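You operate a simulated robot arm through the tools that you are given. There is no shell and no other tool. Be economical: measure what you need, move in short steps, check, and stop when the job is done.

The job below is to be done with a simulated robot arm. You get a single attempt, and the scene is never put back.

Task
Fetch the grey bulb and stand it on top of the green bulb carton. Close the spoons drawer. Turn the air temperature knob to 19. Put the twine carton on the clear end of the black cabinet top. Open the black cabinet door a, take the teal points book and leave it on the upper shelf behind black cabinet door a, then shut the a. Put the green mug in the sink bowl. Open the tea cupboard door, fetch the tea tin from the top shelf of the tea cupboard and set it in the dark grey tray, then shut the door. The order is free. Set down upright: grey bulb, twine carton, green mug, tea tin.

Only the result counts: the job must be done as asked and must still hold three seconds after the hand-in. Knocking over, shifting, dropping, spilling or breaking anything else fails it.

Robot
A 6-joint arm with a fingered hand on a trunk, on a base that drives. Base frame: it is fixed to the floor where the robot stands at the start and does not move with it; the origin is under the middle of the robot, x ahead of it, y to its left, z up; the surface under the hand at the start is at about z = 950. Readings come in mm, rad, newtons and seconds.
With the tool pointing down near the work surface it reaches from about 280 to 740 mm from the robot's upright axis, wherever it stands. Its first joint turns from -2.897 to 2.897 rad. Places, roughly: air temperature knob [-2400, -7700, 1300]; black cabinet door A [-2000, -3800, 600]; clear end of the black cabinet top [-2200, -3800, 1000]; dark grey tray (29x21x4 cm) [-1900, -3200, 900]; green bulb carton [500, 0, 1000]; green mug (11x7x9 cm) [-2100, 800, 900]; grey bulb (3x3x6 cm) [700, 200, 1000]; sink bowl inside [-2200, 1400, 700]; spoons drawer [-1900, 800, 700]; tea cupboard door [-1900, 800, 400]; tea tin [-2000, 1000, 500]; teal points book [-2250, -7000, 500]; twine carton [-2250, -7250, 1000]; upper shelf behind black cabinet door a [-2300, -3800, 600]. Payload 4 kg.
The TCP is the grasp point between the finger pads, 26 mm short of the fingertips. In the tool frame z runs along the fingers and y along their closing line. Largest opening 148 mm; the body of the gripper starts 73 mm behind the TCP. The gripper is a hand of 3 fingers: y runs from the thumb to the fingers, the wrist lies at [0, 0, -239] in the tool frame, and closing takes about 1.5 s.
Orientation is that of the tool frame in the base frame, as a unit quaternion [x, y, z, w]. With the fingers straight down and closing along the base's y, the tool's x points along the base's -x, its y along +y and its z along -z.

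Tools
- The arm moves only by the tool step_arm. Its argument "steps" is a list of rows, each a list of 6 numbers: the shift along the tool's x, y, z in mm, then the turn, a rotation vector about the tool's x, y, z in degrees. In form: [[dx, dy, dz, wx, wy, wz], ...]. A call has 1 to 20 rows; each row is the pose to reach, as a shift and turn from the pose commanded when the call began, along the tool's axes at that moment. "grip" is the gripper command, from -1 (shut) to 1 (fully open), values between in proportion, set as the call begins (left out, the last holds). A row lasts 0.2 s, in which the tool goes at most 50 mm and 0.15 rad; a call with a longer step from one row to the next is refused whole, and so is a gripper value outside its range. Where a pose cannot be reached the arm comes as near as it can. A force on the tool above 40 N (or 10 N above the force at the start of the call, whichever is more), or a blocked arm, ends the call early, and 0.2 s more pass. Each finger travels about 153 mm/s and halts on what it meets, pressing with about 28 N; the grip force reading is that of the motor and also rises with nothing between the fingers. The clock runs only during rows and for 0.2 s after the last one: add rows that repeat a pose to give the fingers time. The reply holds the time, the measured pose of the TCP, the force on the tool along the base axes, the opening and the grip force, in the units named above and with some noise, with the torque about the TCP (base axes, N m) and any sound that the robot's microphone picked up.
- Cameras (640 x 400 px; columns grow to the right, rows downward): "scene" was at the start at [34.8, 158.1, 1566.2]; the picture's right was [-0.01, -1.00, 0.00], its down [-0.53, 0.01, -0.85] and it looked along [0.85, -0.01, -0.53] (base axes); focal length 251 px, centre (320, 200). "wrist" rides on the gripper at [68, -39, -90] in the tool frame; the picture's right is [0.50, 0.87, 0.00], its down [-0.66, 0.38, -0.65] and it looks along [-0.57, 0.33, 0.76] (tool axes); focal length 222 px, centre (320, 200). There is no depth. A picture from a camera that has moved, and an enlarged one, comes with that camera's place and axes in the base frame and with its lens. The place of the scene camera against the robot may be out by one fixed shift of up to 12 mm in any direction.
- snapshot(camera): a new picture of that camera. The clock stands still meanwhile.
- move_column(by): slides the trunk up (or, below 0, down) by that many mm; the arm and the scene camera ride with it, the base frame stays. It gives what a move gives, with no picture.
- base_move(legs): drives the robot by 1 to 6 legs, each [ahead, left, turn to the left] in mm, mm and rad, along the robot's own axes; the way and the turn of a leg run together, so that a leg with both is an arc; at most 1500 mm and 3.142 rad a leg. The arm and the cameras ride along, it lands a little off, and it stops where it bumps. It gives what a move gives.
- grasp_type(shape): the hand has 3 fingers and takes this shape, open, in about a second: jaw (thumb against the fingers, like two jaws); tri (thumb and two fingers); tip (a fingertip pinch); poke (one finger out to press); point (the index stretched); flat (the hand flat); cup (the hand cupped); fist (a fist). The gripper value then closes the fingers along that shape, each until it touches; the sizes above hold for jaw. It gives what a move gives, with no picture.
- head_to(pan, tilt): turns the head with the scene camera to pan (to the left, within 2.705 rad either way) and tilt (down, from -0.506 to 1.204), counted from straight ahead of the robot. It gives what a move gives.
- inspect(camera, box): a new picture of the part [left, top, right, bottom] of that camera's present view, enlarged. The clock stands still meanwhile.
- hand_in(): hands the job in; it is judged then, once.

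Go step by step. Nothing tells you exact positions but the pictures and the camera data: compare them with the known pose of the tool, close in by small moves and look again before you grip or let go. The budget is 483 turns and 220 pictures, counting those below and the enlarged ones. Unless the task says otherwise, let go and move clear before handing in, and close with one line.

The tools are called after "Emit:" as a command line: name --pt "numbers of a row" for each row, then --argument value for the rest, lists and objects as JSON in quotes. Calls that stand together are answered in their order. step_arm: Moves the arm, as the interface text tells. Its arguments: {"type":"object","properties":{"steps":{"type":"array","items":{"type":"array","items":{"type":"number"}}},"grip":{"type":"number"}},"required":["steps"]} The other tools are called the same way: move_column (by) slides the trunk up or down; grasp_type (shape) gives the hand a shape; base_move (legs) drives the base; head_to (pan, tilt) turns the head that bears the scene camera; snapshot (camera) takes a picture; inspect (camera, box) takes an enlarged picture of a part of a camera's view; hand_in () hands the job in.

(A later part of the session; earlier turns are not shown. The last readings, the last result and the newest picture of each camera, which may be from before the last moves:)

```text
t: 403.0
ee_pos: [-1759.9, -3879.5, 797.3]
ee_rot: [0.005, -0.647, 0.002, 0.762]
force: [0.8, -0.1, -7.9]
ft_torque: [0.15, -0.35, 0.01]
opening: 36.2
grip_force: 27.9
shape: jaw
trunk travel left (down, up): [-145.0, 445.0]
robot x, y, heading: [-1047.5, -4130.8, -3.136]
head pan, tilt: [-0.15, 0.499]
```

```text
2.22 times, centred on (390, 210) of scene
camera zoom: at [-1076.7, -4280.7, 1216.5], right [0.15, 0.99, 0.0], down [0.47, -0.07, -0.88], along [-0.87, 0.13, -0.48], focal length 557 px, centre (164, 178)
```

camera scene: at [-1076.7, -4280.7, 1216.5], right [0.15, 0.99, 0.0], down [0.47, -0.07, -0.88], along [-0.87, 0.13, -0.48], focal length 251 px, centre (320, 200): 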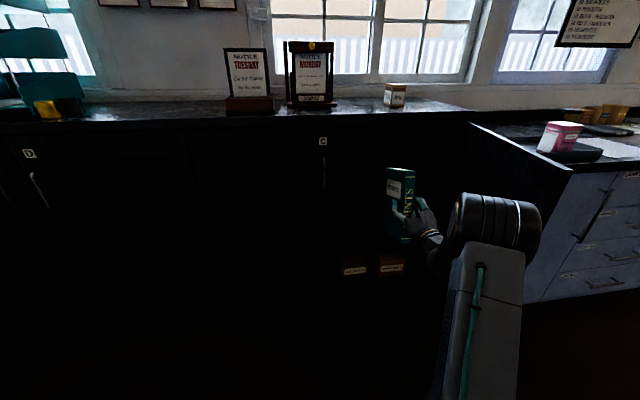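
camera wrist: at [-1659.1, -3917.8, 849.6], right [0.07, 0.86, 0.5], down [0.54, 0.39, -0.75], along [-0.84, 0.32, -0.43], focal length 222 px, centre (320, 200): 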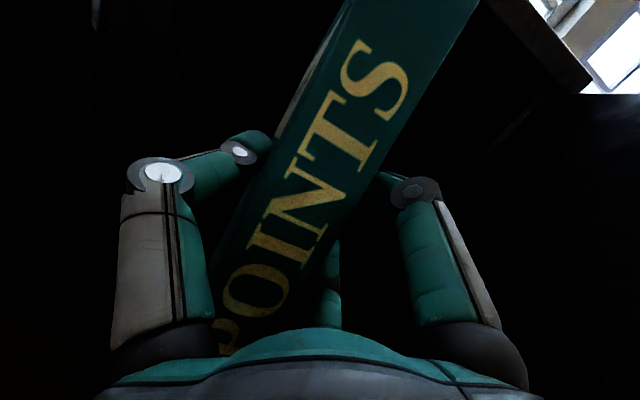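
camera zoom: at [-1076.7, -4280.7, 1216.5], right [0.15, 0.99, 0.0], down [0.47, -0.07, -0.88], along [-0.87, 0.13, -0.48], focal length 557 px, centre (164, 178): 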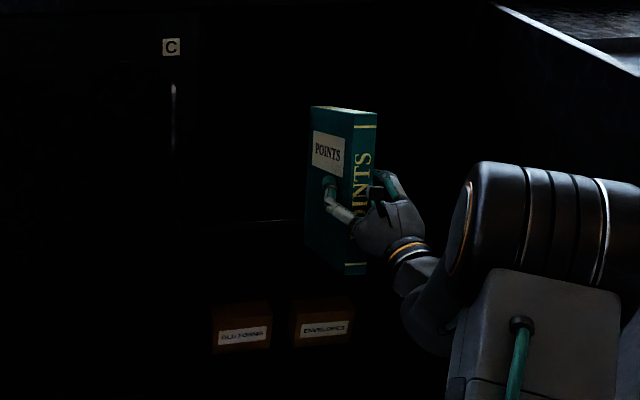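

A faint shelf front edge fits x≈−2050, z≈560–570. I drive the book into the cabinet above it.

Emit:
base_move --legs '[[375, 0, 0]]'

Emit:
snapshot --camera "scene"

Emit:
inspect --camera "scene" --box '[340, 150, 500, 330]'

```text
t: 405.4
ee_pos: [-2137.1, -3882.5, 798.3]
ee_rot: [0.007, -0.647, 0.004, 0.762]
force: [-0.3, 0.1, -8.6]
ft_torque: [0.17, -0.28, 0.04]
opening: 35.9
grip_force: 27.8
shape: jaw
trunk travel left (down, up): [-145.0, 445.0]
robot x, y, heading: [-1427.6, -4134.1, -3.138]
head pan, tilt: [-0.15, 0.499]
```

```text
55 pictures are left
camera scene: at [-1451.9, -4281.7, 1216.5], right [0.15, 0.99, 0.0], down [0.47, -0.07, -0.88], along [-0.87, 0.13, -0.48], focal length 251 px, centre (320, 200)
```

scene: 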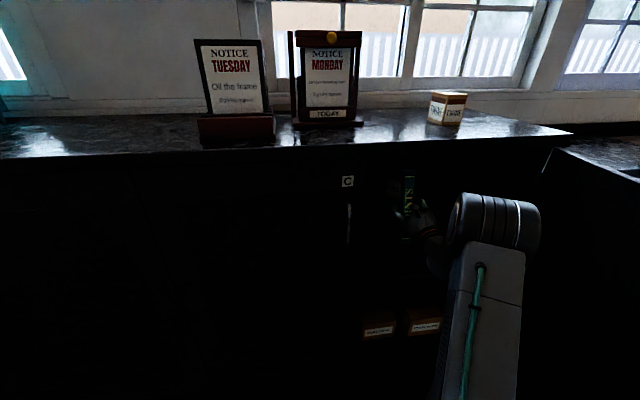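

```text
2.22 times, centred on (420, 240) of scene
camera zoom: at [-1451.9, -4281.7, 1216.5], right [0.15, 0.99, 0.0], down [0.47, -0.07, -0.88], along [-0.87, 0.13, -0.48], focal length 557 px, centre (98, 111)
```

zoom: 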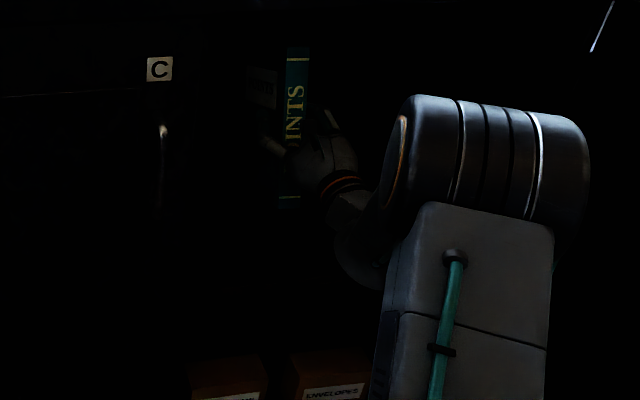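

Emit:
move_column --by -65

Emit:
step_arm --pt "-5 0 -0.8 0 0 0" --pt "-10 0 -1.6 0 0 0" --pt "-15 0 -2.4 0 0 0" --pt "-20 0 -3.2 0 0 0" --pt "-25 0 -4.1 0 0 0"

```text
t: 406.4
ee_pos: [-2136.4, -3883.1, 733.7]
ee_rot: [0.007, -0.648, 0.004, 0.762]
force: [-0.6, -0.4, -8.0]
ft_torque: [0.13, -0.31, -0.04]
opening: 35.7
grip_force: 28.0
shape: jaw
trunk travel left (down, up): [-80.0, 510.0]
robot x, y, heading: [-1425.2, -4130.4, -3.138]
head pan, tilt: [-0.15, 0.499]
```

```text
t: 407.6
ee_pos: [-2136.1, -3882.7, 708.5]
ee_rot: [0.006, -0.647, 0.003, 0.762]
force: [0.3, 0.2, -4.1]
ft_torque: [0.08, -0.21, 0.03]
opening: 36.2
grip_force: 28.0
shape: jaw
trunk travel left (down, up): [-80.0, 510.0]
robot x, y, heading: [-1426.6, -4130.1, -3.137]
head pan, tilt: [-0.15, 0.499]
```

Contact beginning (load dropped). A few more millimetres.

Emit:
step_arm --pt "-1 0 -0.2 0 0 0" --pt "-2 0 -0.3 0 0 0" --pt "-3 0 -0.5 0 0 0" --pt "-4 0 -0.6 0 0 0"

Emit:
snapshot --camera "wrist"

```text
t: 408.6
ee_pos: [-2136.4, -3881.6, 704.5]
ee_rot: [0.006, -0.646, 0.003, 0.763]
force: [4.4, -0.9, 4.8]
ft_torque: [-0.06, 0.01, 0.1]
opening: 36.1
grip_force: 28.0
shape: jaw
trunk travel left (down, up): [-80.0, 510.0]
robot x, y, heading: [-1427.4, -4130.6, -3.14]
head pan, tilt: [-0.15, 0.499]
```

```text
53 pictures are left
camera wrist: at [-2034.6, -3920.8, 756.7], right [0.07, 0.86, 0.5], down [0.53, 0.39, -0.75], along [-0.84, 0.32, -0.43], focal length 222 px, centre (320, 200)
```

wrist: 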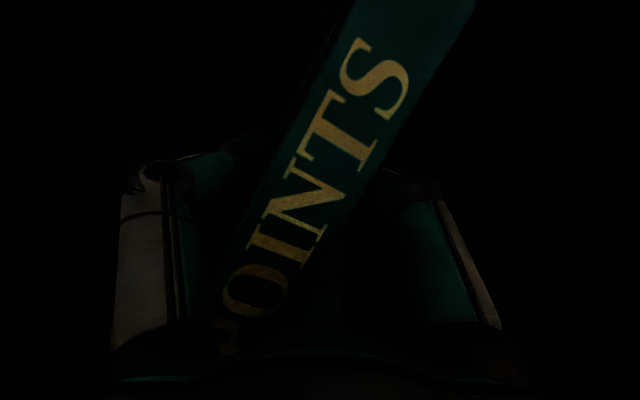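

Seated on the shelf. Releasing.

Emit:
step_arm --pt "0 0 0 0 0 0" --pt "0 0 0 0 0 0" --pt "0 0 0 0 0 0" --pt "0 0 0 0 0 0" --pt "0 0 0 0 0 0" --grip 0.55

Emit:
snapshot --camera "wrist"

```text
t: 409.9
ee_pos: [-2136.5, -3883.0, 704.1]
ee_rot: [0.006, -0.647, 0.003, 0.763]
force: [0.8, 0.0, 0.0]
ft_torque: [0.01, -0.01, 0.02]
opening: 114.4
grip_force: 0.2
shape: jaw
trunk travel left (down, up): [-80.0, 510.0]
robot x, y, heading: [-1427.1, -4131.6, -3.139]
head pan, tilt: [-0.15, 0.499]
```

```text
52 pictures are left
camera wrist: at [-2035.1, -3920.8, 755.6], right [0.07, 0.86, 0.5], down [0.53, 0.39, -0.75], along [-0.84, 0.32, -0.43], focal length 222 px, centre (320, 200)
```

wrist: 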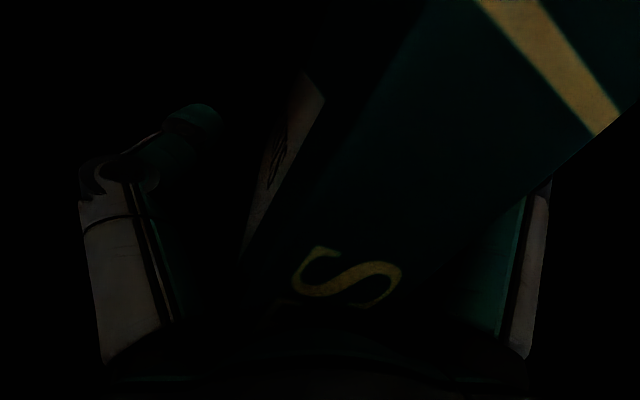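

The book has tipped forward onto my palm: the shelf must be set back further. I re-grip it at once.

Emit:
step_arm --pt "0 0 0 0 0 0" --pt "0 0 0 0 0 0" --pt "0 0 0 0 0 0" --pt "0 0 0 0 0 0" --pt "0 0 0 0 0 0" --pt "0 0 0 0 0 0" --pt "0 0 0 0 0 0" --grip -1

Emit:
inspect --camera "scene" --box '[370, 160, 470, 260]'

Emit:
snapshot --camera "wrist"

```text
t: 411.4
ee_pos: [-2136.8, -3883.3, 704.5]
ee_rot: [0.006, -0.647, 0.003, 0.763]
force: [-2.4, 0.2, 1.5]
ft_torque: [-0.01, -0.02, 0.1]
opening: 36.0
grip_force: 28.5
shape: jaw
trunk travel left (down, up): [-80.0, 510.0]
robot x, y, heading: [-1425.3, -4133.6, -3.138]
head pan, tilt: [-0.15, 0.499]
```

```text
4.00 times, centred on (420, 210) of scene
camera zoom: at [-1451.3, -4281.8, 1151.5], right [0.15, 0.99, 0.0], down [0.47, -0.07, -0.88], along [-0.87, 0.13, -0.48], focal length 1002 px, centre (-80, 160)
```

zoom: 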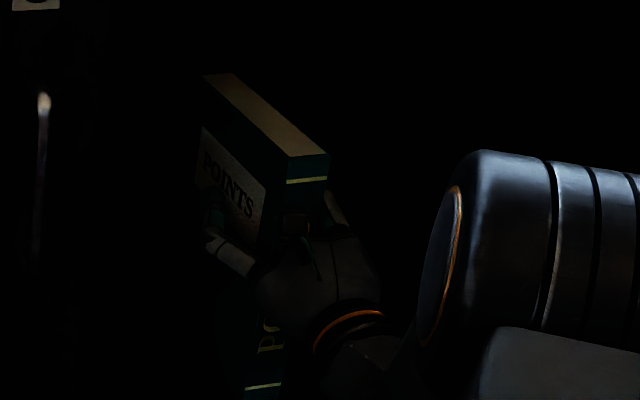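

```text
50 pictures are left
camera wrist: at [-2035.2, -3920.8, 755.7], right [0.07, 0.86, 0.5], down [0.53, 0.39, -0.75], along [-0.84, 0.32, -0.43], focal length 222 px, centre (320, 200)
```

wrist: 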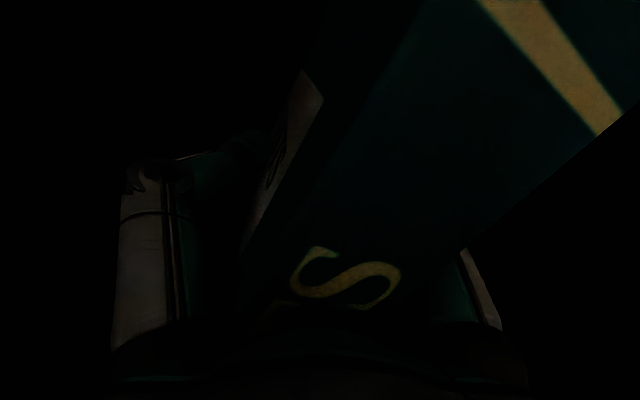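

Measured again: the book is actually level and standing on the shelf (z≈551), just slid against my palm. With this deeper grip I lift it slightly and move it 90 mm further in.

Emit:
step_arm --pt "6 0 1 0 0 0" --pt "12 0 2 0 0 0" --pt "12 0 2 0 0 0"

```text
t: 412.2
ee_pos: [-2136.6, -3882.8, 715.8]
ee_rot: [0.006, -0.647, 0.003, 0.762]
force: [0.7, -0.8, -7.8]
ft_torque: [0.12, -0.07, -0.03]
opening: 36.0
grip_force: 27.9
shape: jaw
trunk travel left (down, up): [-80.0, 510.0]
robot x, y, heading: [-1427.7, -4130.6, -3.137]
head pan, tilt: [-0.15, 0.499]
```

Emit:
step_arm --pt "-5 0 30 0 0 0" --pt "-10 0 60 0 0 0" --pt "-15 0 89 0 0 0" --pt "-15 0 89 0 0 0" --pt "-20 0 88 0 0 0" --pt "-24 0 87.5 0 0 0" --pt "-26 0 87 0 0 0" --pt "-28 0 86.8 0 0 0"

```text
t: 414.1
ee_pos: [-2226.5, -3883.3, 703.9]
ee_rot: [0.006, -0.645, 0.002, 0.764]
force: [-2.9, -0.9, 4.6]
ft_torque: [-0.08, -0.04, -0.02]
opening: 35.9
grip_force: 28.4
shape: jaw
trunk travel left (down, up): [-80.0, 510.0]
robot x, y, heading: [-1426.1, -4131.3, -3.139]
head pan, tilt: [-0.15, 0.499]
```

Down again. Release and withdraw straight back.

Emit:
step_arm --pt "0 0 0 0 0 0" --pt "0 0 0 0 0 0" --pt "0 0 0 0 0 0" --pt "0 0 0 0 0 0" --pt "0 0 0 0 0 0" --grip 0.55

Emit:
step_arm --pt "3 0 -20 0 0 0" --pt "7 0 -45 0 0 0" --pt "13 0 -80 0 0 0" --pt "20 0 -120 0 0 0" --pt "26 0 -160 0 0 0"

Emit:
base_move --legs '[[-350, 0, 0]]'

Emit:
snapshot --camera "wrist"

Emit:
inspect --camera "scene" --box '[300, 100, 460, 280]'

```text
t: 415.2
ee_pos: [-2226.0, -3885.1, 702.1]
ee_rot: [0.006, -0.647, 0.003, 0.762]
force: [1.0, -0.5, -0.4]
ft_torque: [0.04, 0.04, -0.05]
opening: 114.3
grip_force: 0.1
shape: jaw
trunk travel left (down, up): [-80.0, 510.0]
robot x, y, heading: [-1425.6, -4131.4, -3.134]
head pan, tilt: [-0.15, 0.499]
```

```text
t: 416.4
ee_pos: [-2062.7, -3881.1, 701.4]
ee_rot: [0.005, -0.648, 0.003, 0.762]
force: [0.4, 0.3, 0.3]
ft_torque: [0.04, 0.02, 0.01]
opening: 114.3
grip_force: 0.0
shape: jaw
trunk travel left (down, up): [-80.0, 510.0]
robot x, y, heading: [-1429.1, -4129.3, -3.136]
head pan, tilt: [-0.15, 0.499]
```

```text
t: 418.7
ee_pos: [-1714.8, -3880.0, 702.1]
ee_rot: [0.007, -0.647, 0.003, 0.762]
force: [-0.6, -0.7, -0.9]
ft_torque: [-0.02, -0.01, 0.01]
opening: 114.2
grip_force: 0.1
shape: jaw
trunk travel left (down, up): [-80.0, 510.0]
robot x, y, heading: [-1075.7, -4131.0, -3.133]
head pan, tilt: [-0.15, 0.499]
```

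```text
49 pictures are left
camera wrist: at [-1614.1, -3918.6, 753.5], right [0.07, 0.86, 0.5], down [0.53, 0.39, -0.75], along [-0.84, 0.32, -0.43], focal length 222 px, centre (320, 200)
```

wrist: 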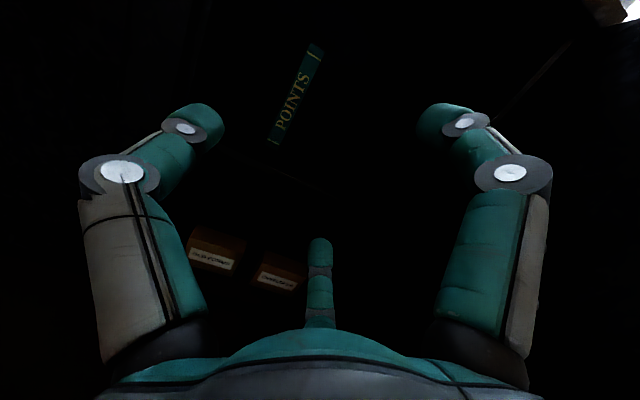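

```text
2.22 times, centred on (380, 190) of scene
camera zoom: at [-1102.3, -4280.3, 1151.5], right [0.14, 0.99, 0.0], down [0.47, -0.07, -0.88], along [-0.87, 0.13, -0.48], focal length 557 px, centre (187, 222)
```

zoom: 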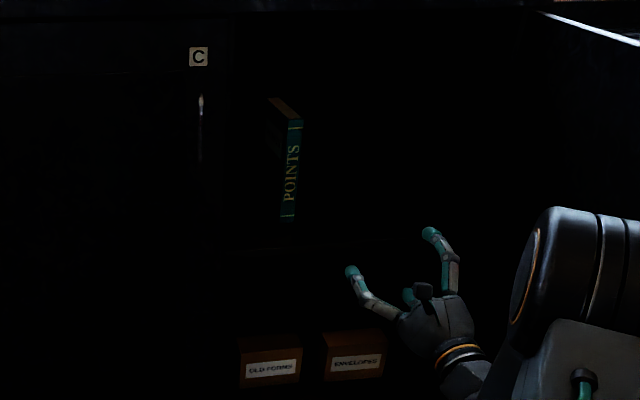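

The POINTS book stands on the upper shelf. Now to shut door A: I close the fingers, lower the hand a little and go round to the outer side of the door.

Emit:
step_arm --pt "0 0 0 0 -4.5 0" --pt "0 0 0 0 -9.3 0" --pt "0 0 0 0 -9.3 0" --pt "0 0 0 0 -9.3 0" --pt "0 0 0 0 -9.3 0" --grip -1

Emit:
base_move --legs '[[-370, 0, 0], [0, -365, 0]]'

Emit:
move_column --by -60

Emit:
snapshot --camera "wrist"

Emit:
snapshot --camera "scene"

```text
t: 419.9
ee_pos: [-1715.6, -3880.3, 701.1]
ee_rot: [0.006, -0.707, 0.003, 0.707]
force: [-0.4, -0.1, -0.2]
ft_torque: [-0.03, -0.01, -0.04]
opening: 0.1
grip_force: 28.2
shape: jaw
trunk travel left (down, up): [-80.0, 510.0]
robot x, y, heading: [-1076.5, -4131.2, -3.134]
head pan, tilt: [-0.15, 0.499]
```

```text
t: 424.2
ee_pos: [-1346.3, -3512.2, 702.4]
ee_rot: [0.007, -0.707, 0.003, 0.707]
force: [-0.6, -0.1, 0.6]
ft_torque: [0.02, 0.01, -0.01]
opening: 0.0
grip_force: 28.0
shape: jaw
trunk travel left (down, up): [-80.0, 510.0]
robot x, y, heading: [-711.3, -3762.1, -3.133]
head pan, tilt: [-0.15, 0.499]
```

```text
t: 425.2
ee_pos: [-1345.9, -3512.2, 643.3]
ee_rot: [0.007, -0.707, 0.003, 0.707]
force: [0.8, 0.4, 0.1]
ft_torque: [-0.02, -0.02, -0.01]
opening: 0.0
grip_force: 27.4
shape: jaw
trunk travel left (down, up): [-20.0, 570.0]
robot x, y, heading: [-709.5, -3764.8, -3.134]
head pan, tilt: [-0.15, 0.499]
```

```text
47 pictures are left
camera wrist: at [-1255.2, -3550.5, 709.1], right [-0.01, 0.86, 0.5], down [0.65, 0.39, -0.65], along [-0.76, 0.32, -0.56], focal length 222 px, centre (320, 200)
```

wrist: 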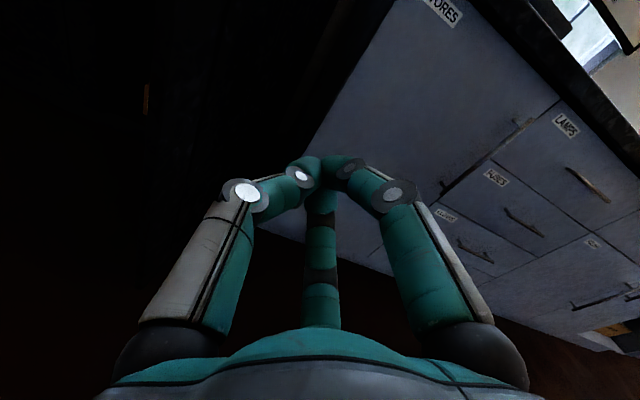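

```text
46 pictures are left
camera scene: at [-733.2, -3911.2, 1091.5], right [0.14, 0.99, 0.0], down [0.47, -0.07, -0.88], along [-0.87, 0.13, -0.48], focal length 251 px, centre (320, 200)
```

scene: 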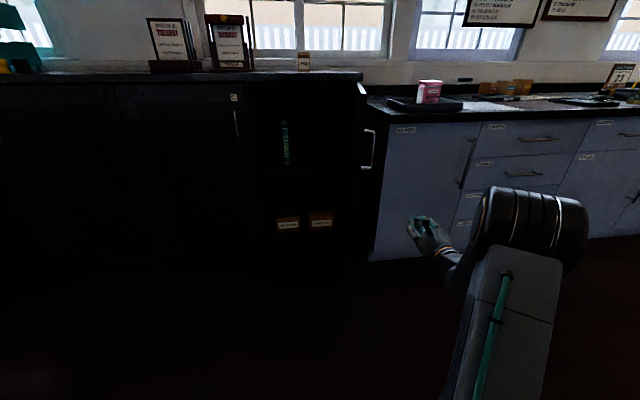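

Door A is seen edge-on with its handle at about (−1540,−3615). I advance beside it and sweep left.

Emit:
base_move --legs '[[240, 0, 0], [0, 150, 0]]'

Emit:
snapshot --camera "scene"

```text
t: 428.0
ee_pos: [-1585.6, -3663.2, 642.2]
ee_rot: [0.006, -0.707, 0.001, 0.707]
force: [0.9, -0.4, 0.1]
ft_torque: [-0.02, 0.01, 0.01]
opening: 0.1
grip_force: 27.5
shape: jaw
trunk travel left (down, up): [-20.0, 570.0]
robot x, y, heading: [-947.2, -3912.5, -3.14]
head pan, tilt: [-0.15, 0.499]
```

```text
45 pictures are left
camera scene: at [-973.0, -4063.2, 1091.5], right [0.15, 0.99, 0.0], down [0.47, -0.07, -0.88], along [-0.87, 0.13, -0.48], focal length 251 px, centre (320, 200)
```

scene: 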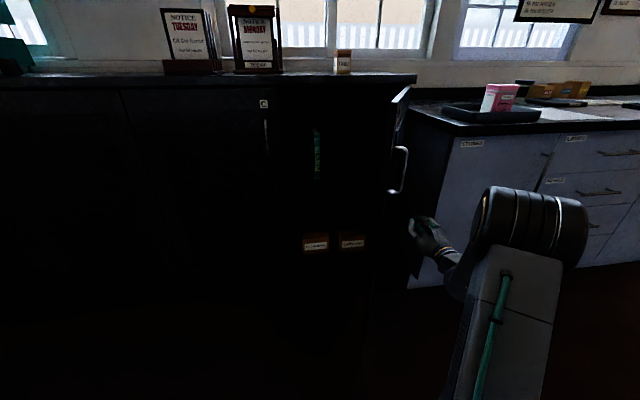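

Continuing the sweep to the left, which should swing the door shut.

Emit:
base_move --legs '[[0, 230, 0]]'

Emit:
snapshot --camera "scene"

```text
t: 429.7
ee_pos: [-1584.9, -3893.0, 641.8]
ee_rot: [0.006, -0.707, 0.003, 0.707]
force: [-0.3, -0.8, 0.5]
ft_torque: [0.0, -0.01, 0.0]
opening: 0.2
grip_force: 27.8
shape: jaw
trunk travel left (down, up): [-20.0, 570.0]
robot x, y, heading: [-944.9, -4143.2, -3.133]
head pan, tilt: [-0.15, 0.499]
```

```text
44 pictures are left
camera scene: at [-971.9, -4293.5, 1091.5], right [0.14, 0.99, 0.0], down [0.47, -0.07, -0.88], along [-0.87, 0.13, -0.48], focal length 251 px, centre (320, 200)
```

scene: 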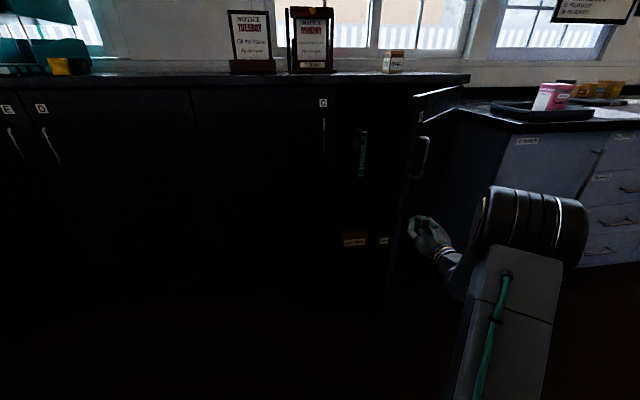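

The door is half closed and my hand is now in front of it. Pushing forward.

Emit:
base_move --legs '[[340, 0, 0]]'

Emit:
snapshot --camera "scene"

```text
t: 431.9
ee_pos: [-1921.6, -3894.4, 642.3]
ee_rot: [0.006, -0.707, 0.002, 0.707]
force: [0.4, -0.8, -0.4]
ft_torque: [0.0, -0.04, -0.01]
opening: 0.2
grip_force: 28.1
shape: jaw
trunk travel left (down, up): [-20.0, 570.0]
robot x, y, heading: [-1281.9, -4145.3, -3.138]
head pan, tilt: [-0.15, 0.499]
```

```text
43 pictures are left
camera scene: at [-1309.3, -4294.9, 1091.5], right [0.15, 0.99, 0.0], down [0.47, -0.07, -0.88], along [-0.87, 0.13, -0.48], focal length 251 px, centre (320, 200)
```

scene: 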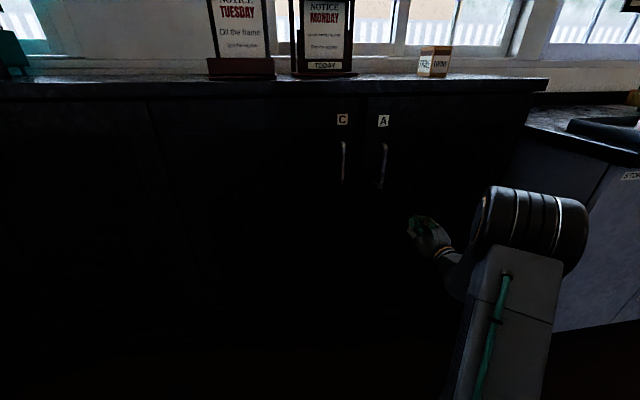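

Nearly shut. Final push with the arm until it resists.

Emit:
step_arm --pt "0 0 15 0 0 0" --pt "0 0 30 0 0 0" --pt "0 0 45 0 0 0" --pt "0 0 55 0 0 0" --pt "0 0 65 0 0 0" --pt "0 0 75 0 0 0" --pt "0 0 85 0 0 0" --pt "0 0 95 0 0 0" --pt "0 0 105 0 0 0"

Emit:
inspect --camera "scene" --box '[310, 80, 470, 240]'

```text
t: 433.4
ee_pos: [-1995.5, -3894.0, 642.1]
ee_rot: [-0.005, 0.708, -0.002, -0.706]
force: [21.1, -4.0, 4.4]
ft_torque: [0.02, 0.14, 0.11]
opening: 0.2
grip_force: 28.2
shape: jaw
trunk travel left (down, up): [-20.0, 570.0]
robot x, y, heading: [-1284.4, -4147.0, -3.133]
head pan, tilt: [-0.15, 0.499]
stopped in row 7: the force on the tool passed its limit at 60 N (the readings are from after the stop); the commanded pose is now the measured one
```

```text
2.50 times, centred on (390, 160) of scene
camera zoom: at [-1307.3, -4295.2, 1091.6], right [0.15, 0.99, 0.0], down [0.47, -0.07, -0.88], along [-0.87, 0.13, -0.48], focal length 626 px, centre (145, 300)
```

zoom: 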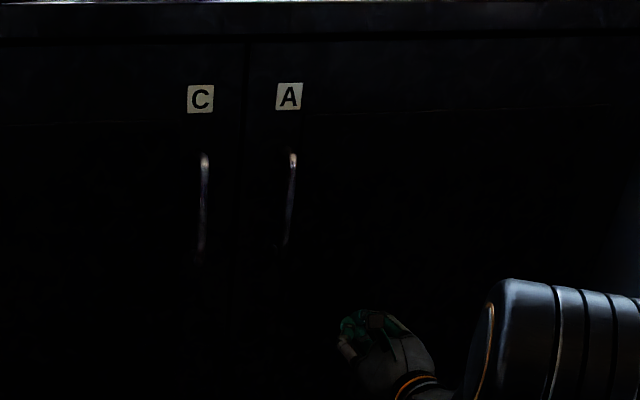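

Door A is shut. Retract and verify while leaving, then head back to the sink unit for the mug and the tea door.

Emit:
step_arm --pt "0 0 -15 0 0 0" --pt "0 0 -40 0 0 0" --pt "0 0 -80 0 0 0"

Emit:
base_move --legs '[[-550, 0, 0]]'

Emit:
move_column --by 300

Emit:
inspect --camera "scene" --box '[240, 120, 500, 280]'

```text
t: 434.2
ee_pos: [-1916.9, -3892.9, 640.1]
ee_rot: [-0.005, 0.709, -0.002, -0.705]
force: [0.2, 0.4, 0.2]
ft_torque: [0.01, 0.0, 0.0]
opening: 0.0
grip_force: 27.6
shape: jaw
trunk travel left (down, up): [-20.0, 570.0]
robot x, y, heading: [-1284.6, -4142.8, -3.138]
head pan, tilt: [-0.15, 0.499]
```

```text
t: 437.4
ee_pos: [-1367.6, -3892.4, 641.0]
ee_rot: [-0.007, 0.708, -0.004, -0.706]
force: [0.6, -0.6, -0.7]
ft_torque: [0.02, -0.01, 0.03]
opening: 0.0
grip_force: 28.5
shape: jaw
trunk travel left (down, up): [-20.0, 570.0]
robot x, y, heading: [-734.0, -4141.7, -3.135]
head pan, tilt: [-0.15, 0.499]
```

```text
t: 440.4
ee_pos: [-1368.5, -3892.9, 940.7]
ee_rot: [-0.005, 0.708, -0.003, -0.706]
force: [-0.3, 0.1, -0.6]
ft_torque: [-0.04, -0.03, -0.01]
opening: 0.1
grip_force: 28.1
shape: jaw
trunk travel left (down, up): [-320.0, 270.0]
robot x, y, heading: [-737.5, -4141.6, -3.133]
head pan, tilt: [-0.15, 0.499]
```

```text
2.46 times, centred on (370, 200) of scene
camera zoom: at [-758.7, -4292.2, 1391.5], right [0.14, 0.99, 0.0], down [0.47, -0.07, -0.88], along [-0.87, 0.13, -0.48], focal length 617 px, centre (197, 200)
```

zoom: 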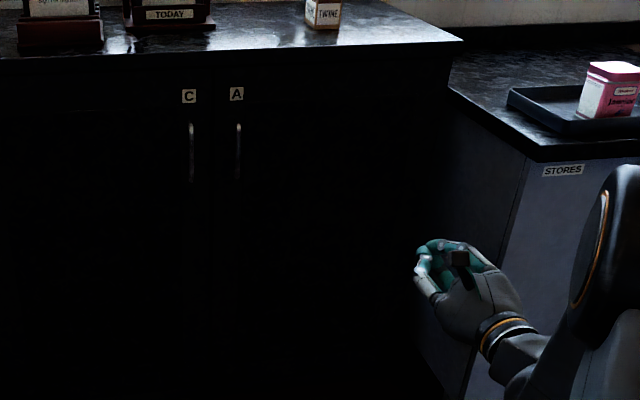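

Door A is shut, carton and tin are in place. Driving back toward the sink unit.

Emit:
base_move --legs '[[0, -1450, 0], [0, -1450, 0], [0, -900, 0]]'

Emit:
head_to --pan -0.3 --tilt 0.5

Emit:
snapshot --camera "scene"

```text
t: 458.7
ee_pos: [-1449.8, -112.7, 941.3]
ee_rot: [-0.011, 0.708, -0.009, -0.706]
force: [-0.4, -0.2, -0.4]
ft_torque: [-0.01, 0.01, 0.03]
opening: 0.2
grip_force: 28.2
shape: jaw
trunk travel left (down, up): [-320.0, 270.0]
robot x, y, heading: [-810.2, -351.2, -3.121]
head pan, tilt: [-0.15, 0.499]
```

```text
t: 459.4
ee_pos: [-1449.9, -111.4, 940.8]
ee_rot: [-0.012, 0.709, -0.008, -0.705]
force: [0.0, -0.8, -0.7]
ft_torque: [0.01, 0.0, -0.01]
opening: 0.0
grip_force: 27.9
shape: jaw
trunk travel left (down, up): [-320.0, 270.0]
robot x, y, heading: [-817.1, -353.7, -3.12]
head pan, tilt: [-0.3, 0.499]
```

```text
40 pictures are left
camera scene: at [-831.4, -489.1, 1391.5], right [0.27, 0.96, 0.0], down [0.46, -0.13, -0.88], along [-0.84, 0.24, -0.48], focal length 251 px, centre (320, 200)
```

scene: 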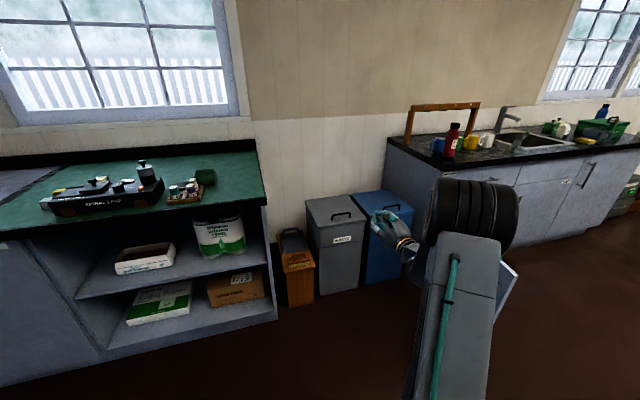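

The tea door's tip is near (−1339,486). I lower the hand and sweep it to the right against the door's outer face.

Emit:
move_column --by -315

Emit:
base_move --legs '[[0, 0, -0.02], [0, -440, 0]]'

Emit:
snapshot --camera "scene"

```text
t: 462.5
ee_pos: [-1449.7, -112.4, 626.0]
ee_rot: [-0.012, 0.709, -0.009, -0.705]
force: [0.7, -0.1, 0.2]
ft_torque: [-0.03, 0.01, 0.0]
opening: 0.0
grip_force: 27.9
shape: jaw
trunk travel left (down, up): [-5.0, 585.0]
robot x, y, heading: [-812.1, -354.1, -3.12]
head pan, tilt: [-0.3, 0.499]
```

```text
t: 465.5
ee_pos: [-1446.8, 336.6, 625.6]
ee_rot: [-0.005, 0.708, -0.003, -0.706]
force: [-0.4, -0.3, 0.4]
ft_torque: [0.01, 0.01, -0.03]
opening: 0.0
grip_force: 28.3
shape: jaw
trunk travel left (down, up): [-5.0, 585.0]
robot x, y, heading: [-810.2, 83.2, -3.136]
head pan, tilt: [-0.3, 0.499]
```

```text
39 pictures are left
camera scene: at [-835.2, -49.7, 1076.5], right [0.29, 0.96, 0.0], down [0.46, -0.14, -0.88], along [-0.84, 0.26, -0.48], focal length 251 px, centre (320, 200)
```

scene: 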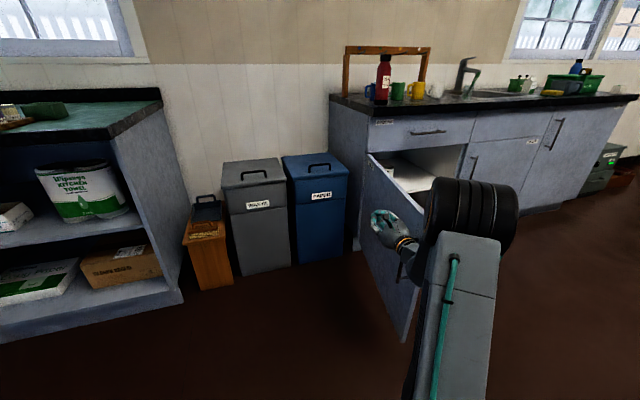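

Emit:
base_move --legs '[[0, -420, 0]]'

Emit:
snapshot --camera "scene"

```text
t: 468.1
ee_pos: [-1449.9, 758.6, 624.8]
ee_rot: [-0.008, 0.709, -0.004, -0.705]
force: [-0.3, 0.6, 0.0]
ft_torque: [0.01, 0.0, -0.01]
opening: 0.4
grip_force: 27.9
shape: jaw
trunk travel left (down, up): [-5.0, 585.0]
robot x, y, heading: [-817.2, 512.6, -3.133]
head pan, tilt: [-0.3, 0.499]
```

```text
38 pictures are left
camera scene: at [-837.6, 373.8, 1076.5], right [0.29, 0.96, 0.0], down [0.46, -0.14, -0.88], along [-0.84, 0.25, -0.48], focal length 251 px, centre (320, 200)
```

scene: 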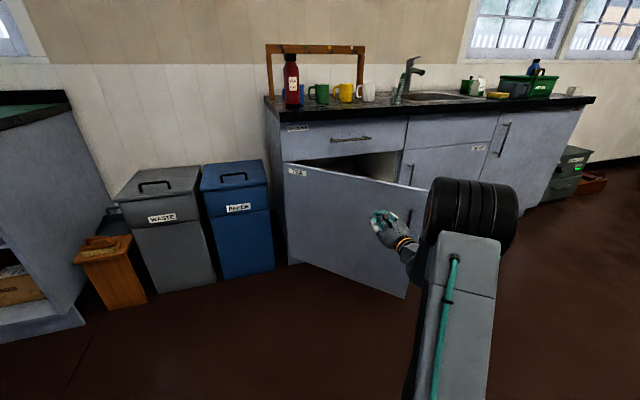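

Emit:
base_move --legs '[[370, -140, 0]]'

Emit:
step_arm --pt "0 0 15 0 0 0" --pt "0 0 30 0 0 0" --pt "0 0 45 0 0 0" --pt "0 0 60 0 0 0" --pt "0 0 70 0 0 0" --pt "0 0 80 0 0 0" --pt "0 0 90 0 0 0" --pt "0 0 100 0 0 0" --pt "0 0 110 0 0 0"

Emit:
snapshot --camera "scene"

```text
t: 470.6
ee_pos: [-1818.2, 897.3, 626.0]
ee_rot: [-0.006, 0.709, -0.003, -0.706]
force: [-0.1, 0.3, -0.3]
ft_torque: [0.02, 0.03, -0.04]
opening: 0.0
grip_force: 27.4
shape: jaw
trunk travel left (down, up): [-5.0, 585.0]
robot x, y, heading: [-1186.0, 649.0, -3.141]
head pan, tilt: [-0.3, 0.499]
```

```text
t: 472.0
ee_pos: [-1893.8, 897.0, 624.8]
ee_rot: [-0.006, 0.71, -0.004, -0.704]
force: [21.1, -4.6, 4.8]
ft_torque: [-0.04, 0.14, 0.12]
opening: 0.0
grip_force: 28.1
shape: jaw
trunk travel left (down, up): [-5.0, 585.0]
robot x, y, heading: [-1184.9, 650.0, -3.138]
head pan, tilt: [-0.3, 0.499]
stopped in row 7: the force on the tool passed its limit at 61 N (the readings are from after the stop); the commanded pose is now the measured one
```

```text
37 pictures are left
camera scene: at [-1204.1, 510.5, 1076.6], right [0.29, 0.96, 0.0], down [0.46, -0.14, -0.88], along [-0.84, 0.25, -0.48], focal length 251 px, centre (320, 200)
```

scene: 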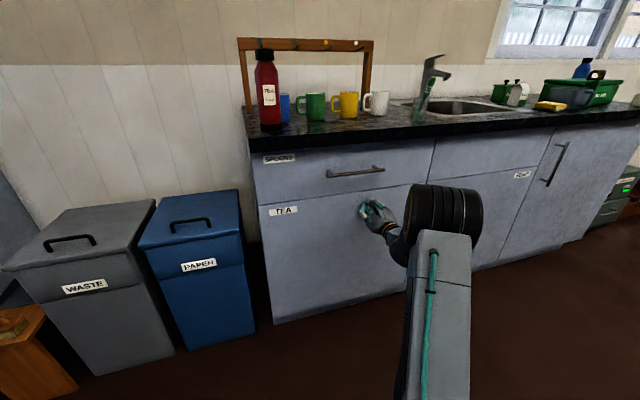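

The tea door is shut too. Next the mug: back off, raise, and turn the hand downward.

Emit:
step_arm --pt "0 0 -20 0 0 0" --pt "0 0 -60 0 0 0" --pt "0 0 -100 0 0 0" --pt "0 0 -120 0 0 0"

Emit:
base_move --legs '[[-350, 0, 0]]'

Emit:
move_column --by 400

Emit:
step_arm --pt "30 0 0 0 0 0" --pt "60 0 0 0 0 0" --pt "60 20 0 0 0 0" --pt "60 33 0 0 0 0" --grip 0.45

```text
t: 473.0
ee_pos: [-1775.0, 898.0, 625.1]
ee_rot: [-0.006, 0.711, -0.004, -0.704]
force: [0.5, 0.6, 0.3]
ft_torque: [0.03, 0.0, -0.03]
opening: 0.2
grip_force: 28.5
shape: jaw
trunk travel left (down, up): [-5.0, 585.0]
robot x, y, heading: [-1184.8, 647.8, -3.139]
head pan, tilt: [-0.3, 0.499]
```

```text
t: 475.3
ee_pos: [-1425.9, 900.6, 625.1]
ee_rot: [-0.007, 0.71, -0.004, -0.704]
force: [-0.8, 0.0, -0.2]
ft_torque: [0.02, 0.02, 0.02]
opening: 0.1
grip_force: 27.7
shape: jaw
trunk travel left (down, up): [-5.0, 585.0]
robot x, y, heading: [-831.7, 655.6, -3.132]
head pan, tilt: [-0.3, 0.499]
```

```text
t: 479.1
ee_pos: [-1423.6, 900.0, 1024.6]
ee_rot: [-0.006, 0.711, -0.004, -0.704]
force: [-0.5, 0.5, 0.1]
ft_torque: [0.03, 0.04, -0.01]
opening: 0.1
grip_force: 27.8
shape: jaw
trunk travel left (down, up): [-405.0, 185.0]
robot x, y, heading: [-833.3, 649.2, -3.135]
head pan, tilt: [-0.3, 0.499]
```

```text
t: 480.1
ee_pos: [-1424.9, 933.0, 1084.5]
ee_rot: [-0.007, 0.71, -0.005, -0.704]
force: [-0.7, -0.4, 0.4]
ft_torque: [0.01, 0.0, -0.01]
opening: 107.2
grip_force: 0.0
shape: jaw
trunk travel left (down, up): [-405.0, 185.0]
robot x, y, heading: [-833.7, 653.7, -3.131]
head pan, tilt: [-0.3, 0.499]
```

Emit:
step_arm --pt "0 0 0 0 -8.1 0.1" --pt "0 0 0 -0.1 -16.2 0.2" --pt "0 0 0 -0.2 -24.3 0.3" --pt "0 0 0 -0.2 -32.4 0.3" --pt "0 0 0 -0.3 -40.5 0.4" --pt "0 0 0 -0.3 -48.6 0.5" --pt "0 0 0 -0.4 -56.7 0.6" --pt "0 0 0 -0.4 -64.8 0.7" --pt "0 0 0 -0.5 -72.9 0.8" --pt "0 0 0 -0.6 -81 0.9" --pt "0 0 0 -0.6 -89.1 0.9" --pt "0 0 0 -0.6 -89.1 0.9"

Emit:
step_arm --pt "0 0 0 0 0 -8.2" --pt "0 0 0 0 0 -16.4" --pt "0 0 0 0 0 -24.6" --pt "0 0 0 0 0 -32.8" --pt "0 0 0 0 0 -41" --pt "0 0 0 0 0 -49.2" --pt "0 0 0 0 0 -57.4" --pt "0 0 0 0 0 -65.6" --pt "0 0 0 0 0 -73.8" --pt "0 0 0 0 0 -82" --pt "0 0 0 0 0 -90"

Emit:
head_to --pan 0.0 --tilt 0.5

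Emit:
snapshot --camera "scene"

```text
t: 482.7
ee_pos: [-1425.0, 933.0, 1083.7]
ee_rot: [0.0, 1.0, 0.0, -0.002]
force: [-0.7, -0.5, -0.9]
ft_torque: [-0.02, -0.03, 0.02]
opening: 107.1
grip_force: 0.0
shape: jaw
trunk travel left (down, up): [-405.0, 185.0]
robot x, y, heading: [-829.4, 647.1, -3.131]
head pan, tilt: [-0.3, 0.499]
```

```text
t: 485.1
ee_pos: [-1424.8, 933.2, 1084.1]
ee_rot: [0.707, -0.707, -0.002, 0.002]
force: [-0.4, 0.5, -0.3]
ft_torque: [0.02, -0.01, -0.02]
opening: 107.2
grip_force: 0.1
shape: jaw
trunk travel left (down, up): [-405.0, 185.0]
robot x, y, heading: [-834.9, 651.4, -3.132]
head pan, tilt: [-0.3, 0.499]
```

```text
t: 485.9
ee_pos: [-1424.7, 932.6, 1083.6]
ee_rot: [-0.707, 0.708, 0.002, -0.002]
force: [-0.1, 0.1, -0.2]
ft_torque: [0.0, -0.01, -0.02]
opening: 107.0
grip_force: 0.0
shape: jaw
trunk travel left (down, up): [-405.0, 185.0]
robot x, y, heading: [-834.6, 651.0, -3.14]
head pan, tilt: [0.0, 0.499]
```

```text
36 pictures are left
camera scene: at [-858.0, 486.5, 1476.5], right [-0.01, 1.0, 0.0], down [0.48, 0.0, -0.88], along [-0.88, -0.01, -0.48], focal length 251 px, centre (320, 200)
```

scene: 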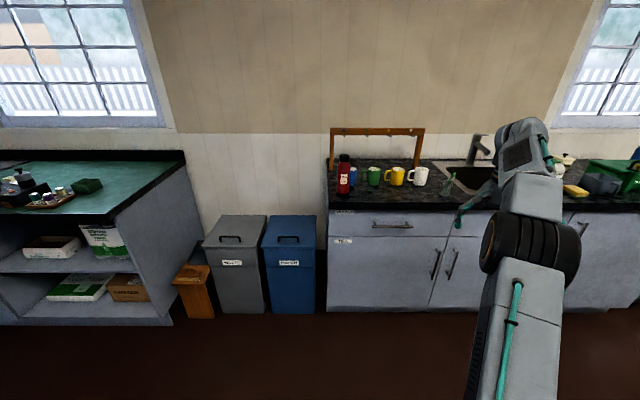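

The tea door is flush. I centre the hand in front of the robot, then drive to bring it over the green mug.

Emit:
step_arm --pt "40 0 0 0 0 0" --pt "80 0 0 0 0 0" --pt "120 0 0 0 0 0" --pt "160 0 0 0 0 0" --pt "200 0 0 0 0 0" --pt "200 0 0 0 0 0"

Emit:
base_move --legs '[[0, 0, -0.004], [520, -32, 0]]'

Emit:
snapshot --camera "wrist"

Emit:
snapshot --camera "scene"

```text
t: 487.3
ee_pos: [-1425.2, 733.2, 1086.8]
ee_rot: [-0.707, 0.708, 0.003, -0.002]
force: [-0.1, 0.0, -0.3]
ft_torque: [0.02, -0.03, 0.02]
opening: 107.2
grip_force: 0.0
shape: jaw
trunk travel left (down, up): [-405.0, 185.0]
robot x, y, heading: [-832.9, 650.5, -3.133]
head pan, tilt: [0.0, 0.499]
```

```text
t: 490.7
ee_pos: [-1945.9, 760.3, 1086.3]
ee_rot: [0.708, -0.707, -0.001, 0.002]
force: [-0.3, -0.1, 0.8]
ft_torque: [-0.03, 0.04, -0.01]
opening: 107.0
grip_force: 0.0
shape: jaw
trunk travel left (down, up): [-405.0, 185.0]
robot x, y, heading: [-1351.2, 677.7, -3.134]
head pan, tilt: [0.0, 0.499]
```

```text
35 pictures are left
camera wrist: at [-1905.5, 691.5, 1175.2], right [-0.87, -0.5, 0.01], down [-0.38, 0.65, 0.66], along [-0.33, 0.57, -0.75], focal length 222 px, centre (320, 200)
```

wrist: 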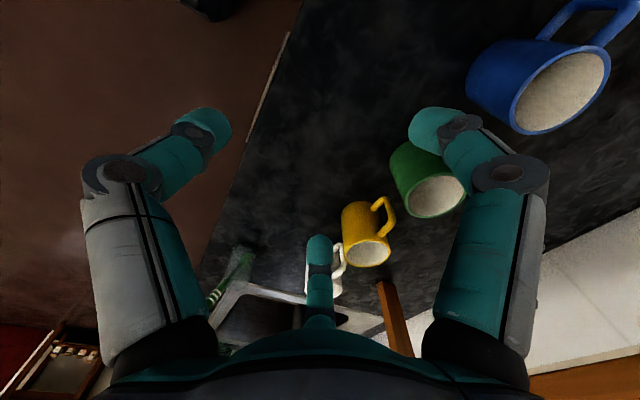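

```text
34 pictures are left
camera scene: at [-1378.1, 514.2, 1476.5], right [-0.01, 1.0, 0.0], down [0.48, 0.0, -0.88], along [-0.88, -0.01, -0.48], focal length 251 px, centre (320, 200)
```

scene: 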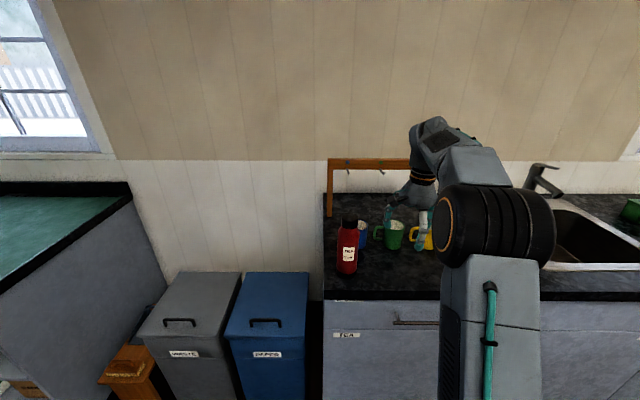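

Emit:
base_move --legs '[[115, 0, 0]]'

Emit:
snapshot --camera "wrist"

```text
t: 491.9
ee_pos: [-2059.7, 756.5, 1084.7]
ee_rot: [-0.707, 0.707, 0.002, -0.002]
force: [-1.1, -0.1, -0.9]
ft_torque: [0.0, 0.01, 0.02]
opening: 106.9
grip_force: 0.0
shape: jaw
trunk travel left (down, up): [-405.0, 185.0]
robot x, y, heading: [-1467.9, 672.7, -3.132]
head pan, tilt: [0.0, 0.499]
```

```text
33 pictures are left
camera wrist: at [-2020.1, 689.7, 1175.1], right [-0.86, -0.5, 0.01], down [-0.38, 0.65, 0.66], along [-0.33, 0.57, -0.75], focal length 222 px, centre (320, 200)
```

wrist: 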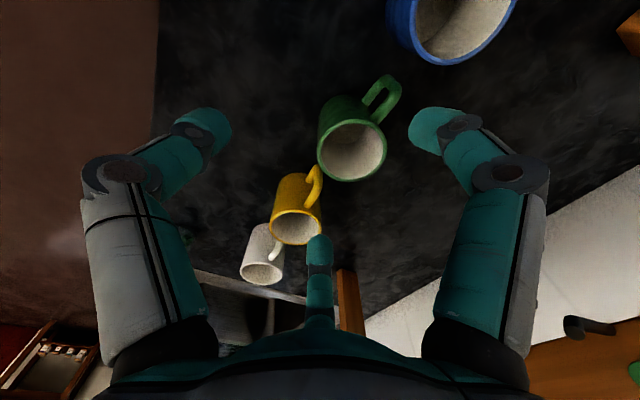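

Green mug: centre (−2100,764), rim z≈981, handle toward −y. I centre over it and descend part-way.

Emit:
step_arm --pt "-8 42 0 0 0 0" --pt "-8 42 30 0 0 0" --pt "-8 42 60 0 0 0" --pt "-8 42 60 0 0 0"

Emit:
snapshot --camera "wrist"

```text
t: 492.9
ee_pos: [-2102.3, 765.3, 1026.5]
ee_rot: [0.708, -0.707, -0.001, 0.002]
force: [0.4, 0.5, 0.5]
ft_torque: [-0.01, -0.01, 0.01]
opening: 107.3
grip_force: 0.2
shape: jaw
trunk travel left (down, up): [-405.0, 185.0]
robot x, y, heading: [-1468.5, 675.3, -3.133]
head pan, tilt: [0.0, 0.499]
```

```text
32 pictures are left
camera wrist: at [-2062.5, 697.8, 1116.2], right [-0.86, -0.5, 0.01], down [-0.38, 0.65, 0.66], along [-0.33, 0.57, -0.75], focal length 222 px, centre (320, 200)
```

wrist: 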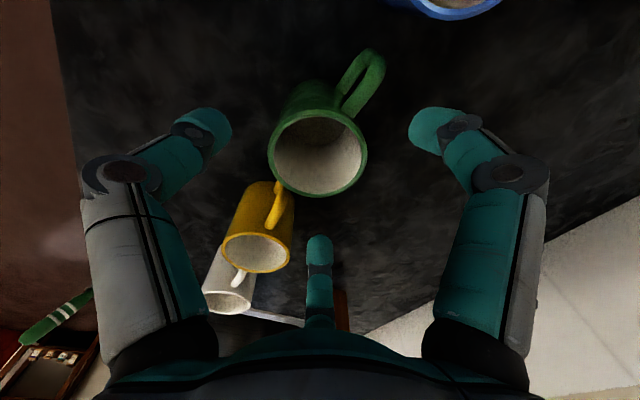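

Centred. Descend and grip the mug.

Emit:
step_arm --pt "1 -2 25 0 0 0" --pt "1 -2 50 0 0 0" --pt "1 -2 76 0 0 0" --pt "1 -2 76 0 0 0"

Emit:
step_arm --pt "0 0 0 0 0 0" --pt "0 0 0 0 0 0" --pt "0 0 0 0 0 0" --pt "0 0 0 0 0 0" --pt "0 0 0 0 0 0" --grip -0.8

Emit:
snapshot --camera "wrist"

```text
t: 493.9
ee_pos: [-2101.8, 764.3, 949.2]
ee_rot: [0.708, -0.706, -0.002, 0.002]
force: [-0.6, -0.7, -0.3]
ft_torque: [0.0, 0.03, 0.04]
opening: 107.1
grip_force: 0.0
shape: jaw
trunk travel left (down, up): [-405.0, 185.0]
robot x, y, heading: [-1470.0, 678.0, -3.129]
head pan, tilt: [0.0, 0.499]
```

```text
t: 495.1
ee_pos: [-2101.4, 762.9, 950.0]
ee_rot: [0.708, -0.706, -0.002, 0.002]
force: [0.6, 0.5, 0.1]
ft_torque: [0.0, -0.02, 0.0]
opening: 56.6
grip_force: 28.1
shape: jaw
trunk travel left (down, up): [-405.0, 185.0]
robot x, y, heading: [-1468.4, 680.9, -3.129]
head pan, tilt: [0.0, 0.499]
```

```text
31 pictures are left
camera wrist: at [-2060.9, 696.6, 1039.4], right [-0.86, -0.5, 0.0], down [-0.38, 0.65, 0.66], along [-0.33, 0.57, -0.75], focal length 222 px, centre (320, 200)
```

wrist: 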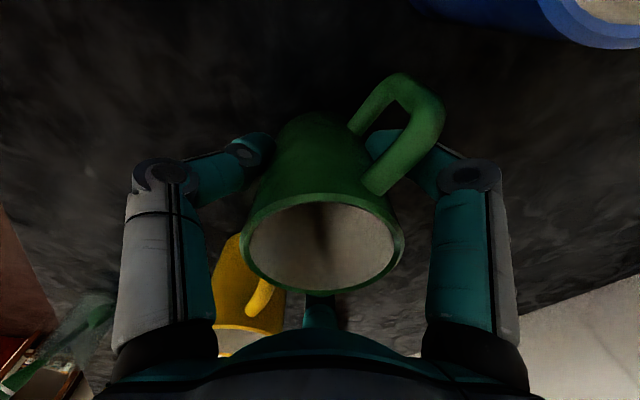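

Gripped. Lift and look.

Emit:
step_arm --pt "0 0 -20 0 0 0" --pt "0 0 -60 0 0 0" --pt "0 0 -100 0 0 0" --pt "0 0 -135 0 0 0" --pt "0 0 -135 0 0 0"

Emit:
snapshot --camera "wrist"

```text
t: 496.3
ee_pos: [-2099.8, 763.2, 1084.0]
ee_rot: [0.708, -0.706, -0.003, 0.001]
force: [-0.6, 0.4, -2.3]
ft_torque: [0.01, 0.04, 0.0]
opening: 56.5
grip_force: 27.1
shape: jaw
trunk travel left (down, up): [-405.0, 185.0]
robot x, y, heading: [-1467.9, 678.8, -3.13]
head pan, tilt: [0.0, 0.499]
```

```text
30 pictures are left
camera wrist: at [-2060.1, 696.6, 1173.5], right [-0.86, -0.5, 0.0], down [-0.38, 0.65, 0.66], along [-0.33, 0.57, -0.76], focal length 222 px, centre (320, 200)
```

wrist: 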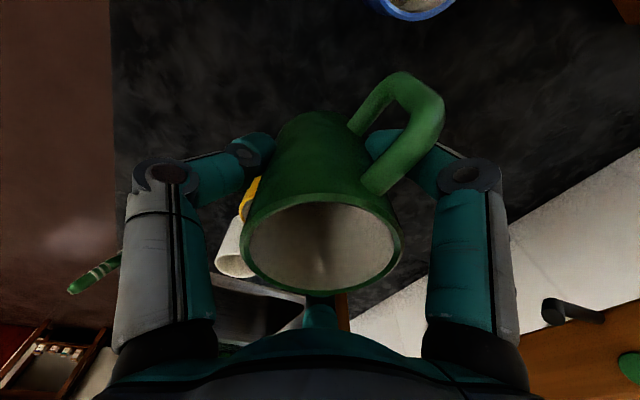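

Held. Raise the trunk, back off, and go along to the sink.

Emit:
move_column --by 90

Emit:
base_move --legs '[[-330, 0, 0], [0, 0, -0.012], [0, -640, 0]]'

Emit:
snapshot --camera "scene"

```text
t: 497.5
ee_pos: [-2100.5, 764.0, 1174.1]
ee_rot: [-0.707, 0.707, 0.002, -0.002]
force: [0.0, 0.4, -2.5]
ft_torque: [0.05, 0.0, 0.01]
opening: 56.3
grip_force: 28.1
shape: jaw
trunk travel left (down, up): [-495.0, 95.0]
robot x, y, heading: [-1466.0, 676.7, -3.131]
head pan, tilt: [0.0, 0.499]
```

```text
t: 503.2
ee_pos: [-1770.1, 1416.3, 1172.7]
ee_rot: [-0.703, 0.711, 0.002, -0.002]
force: [0.1, -0.6, -2.0]
ft_torque: [0.06, 0.02, 0.02]
opening: 56.3
grip_force: 28.0
shape: jaw
trunk travel left (down, up): [-495.0, 95.0]
robot x, y, heading: [-1138.5, 1323.7, 3.137]
head pan, tilt: [0.0, 0.499]
```

```text
29 pictures are left
camera scene: at [-1164.6, 1157.4, 1566.5], right [0.0, 1.0, 0.0], down [0.48, 0.0, -0.88], along [-0.88, 0.0, -0.48], focal length 251 px, centre (320, 200)
```

scene: 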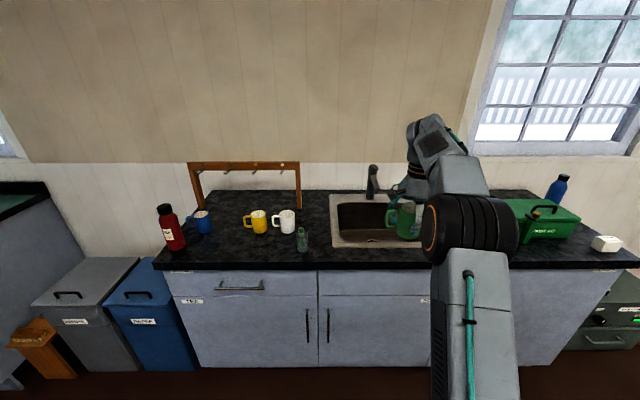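

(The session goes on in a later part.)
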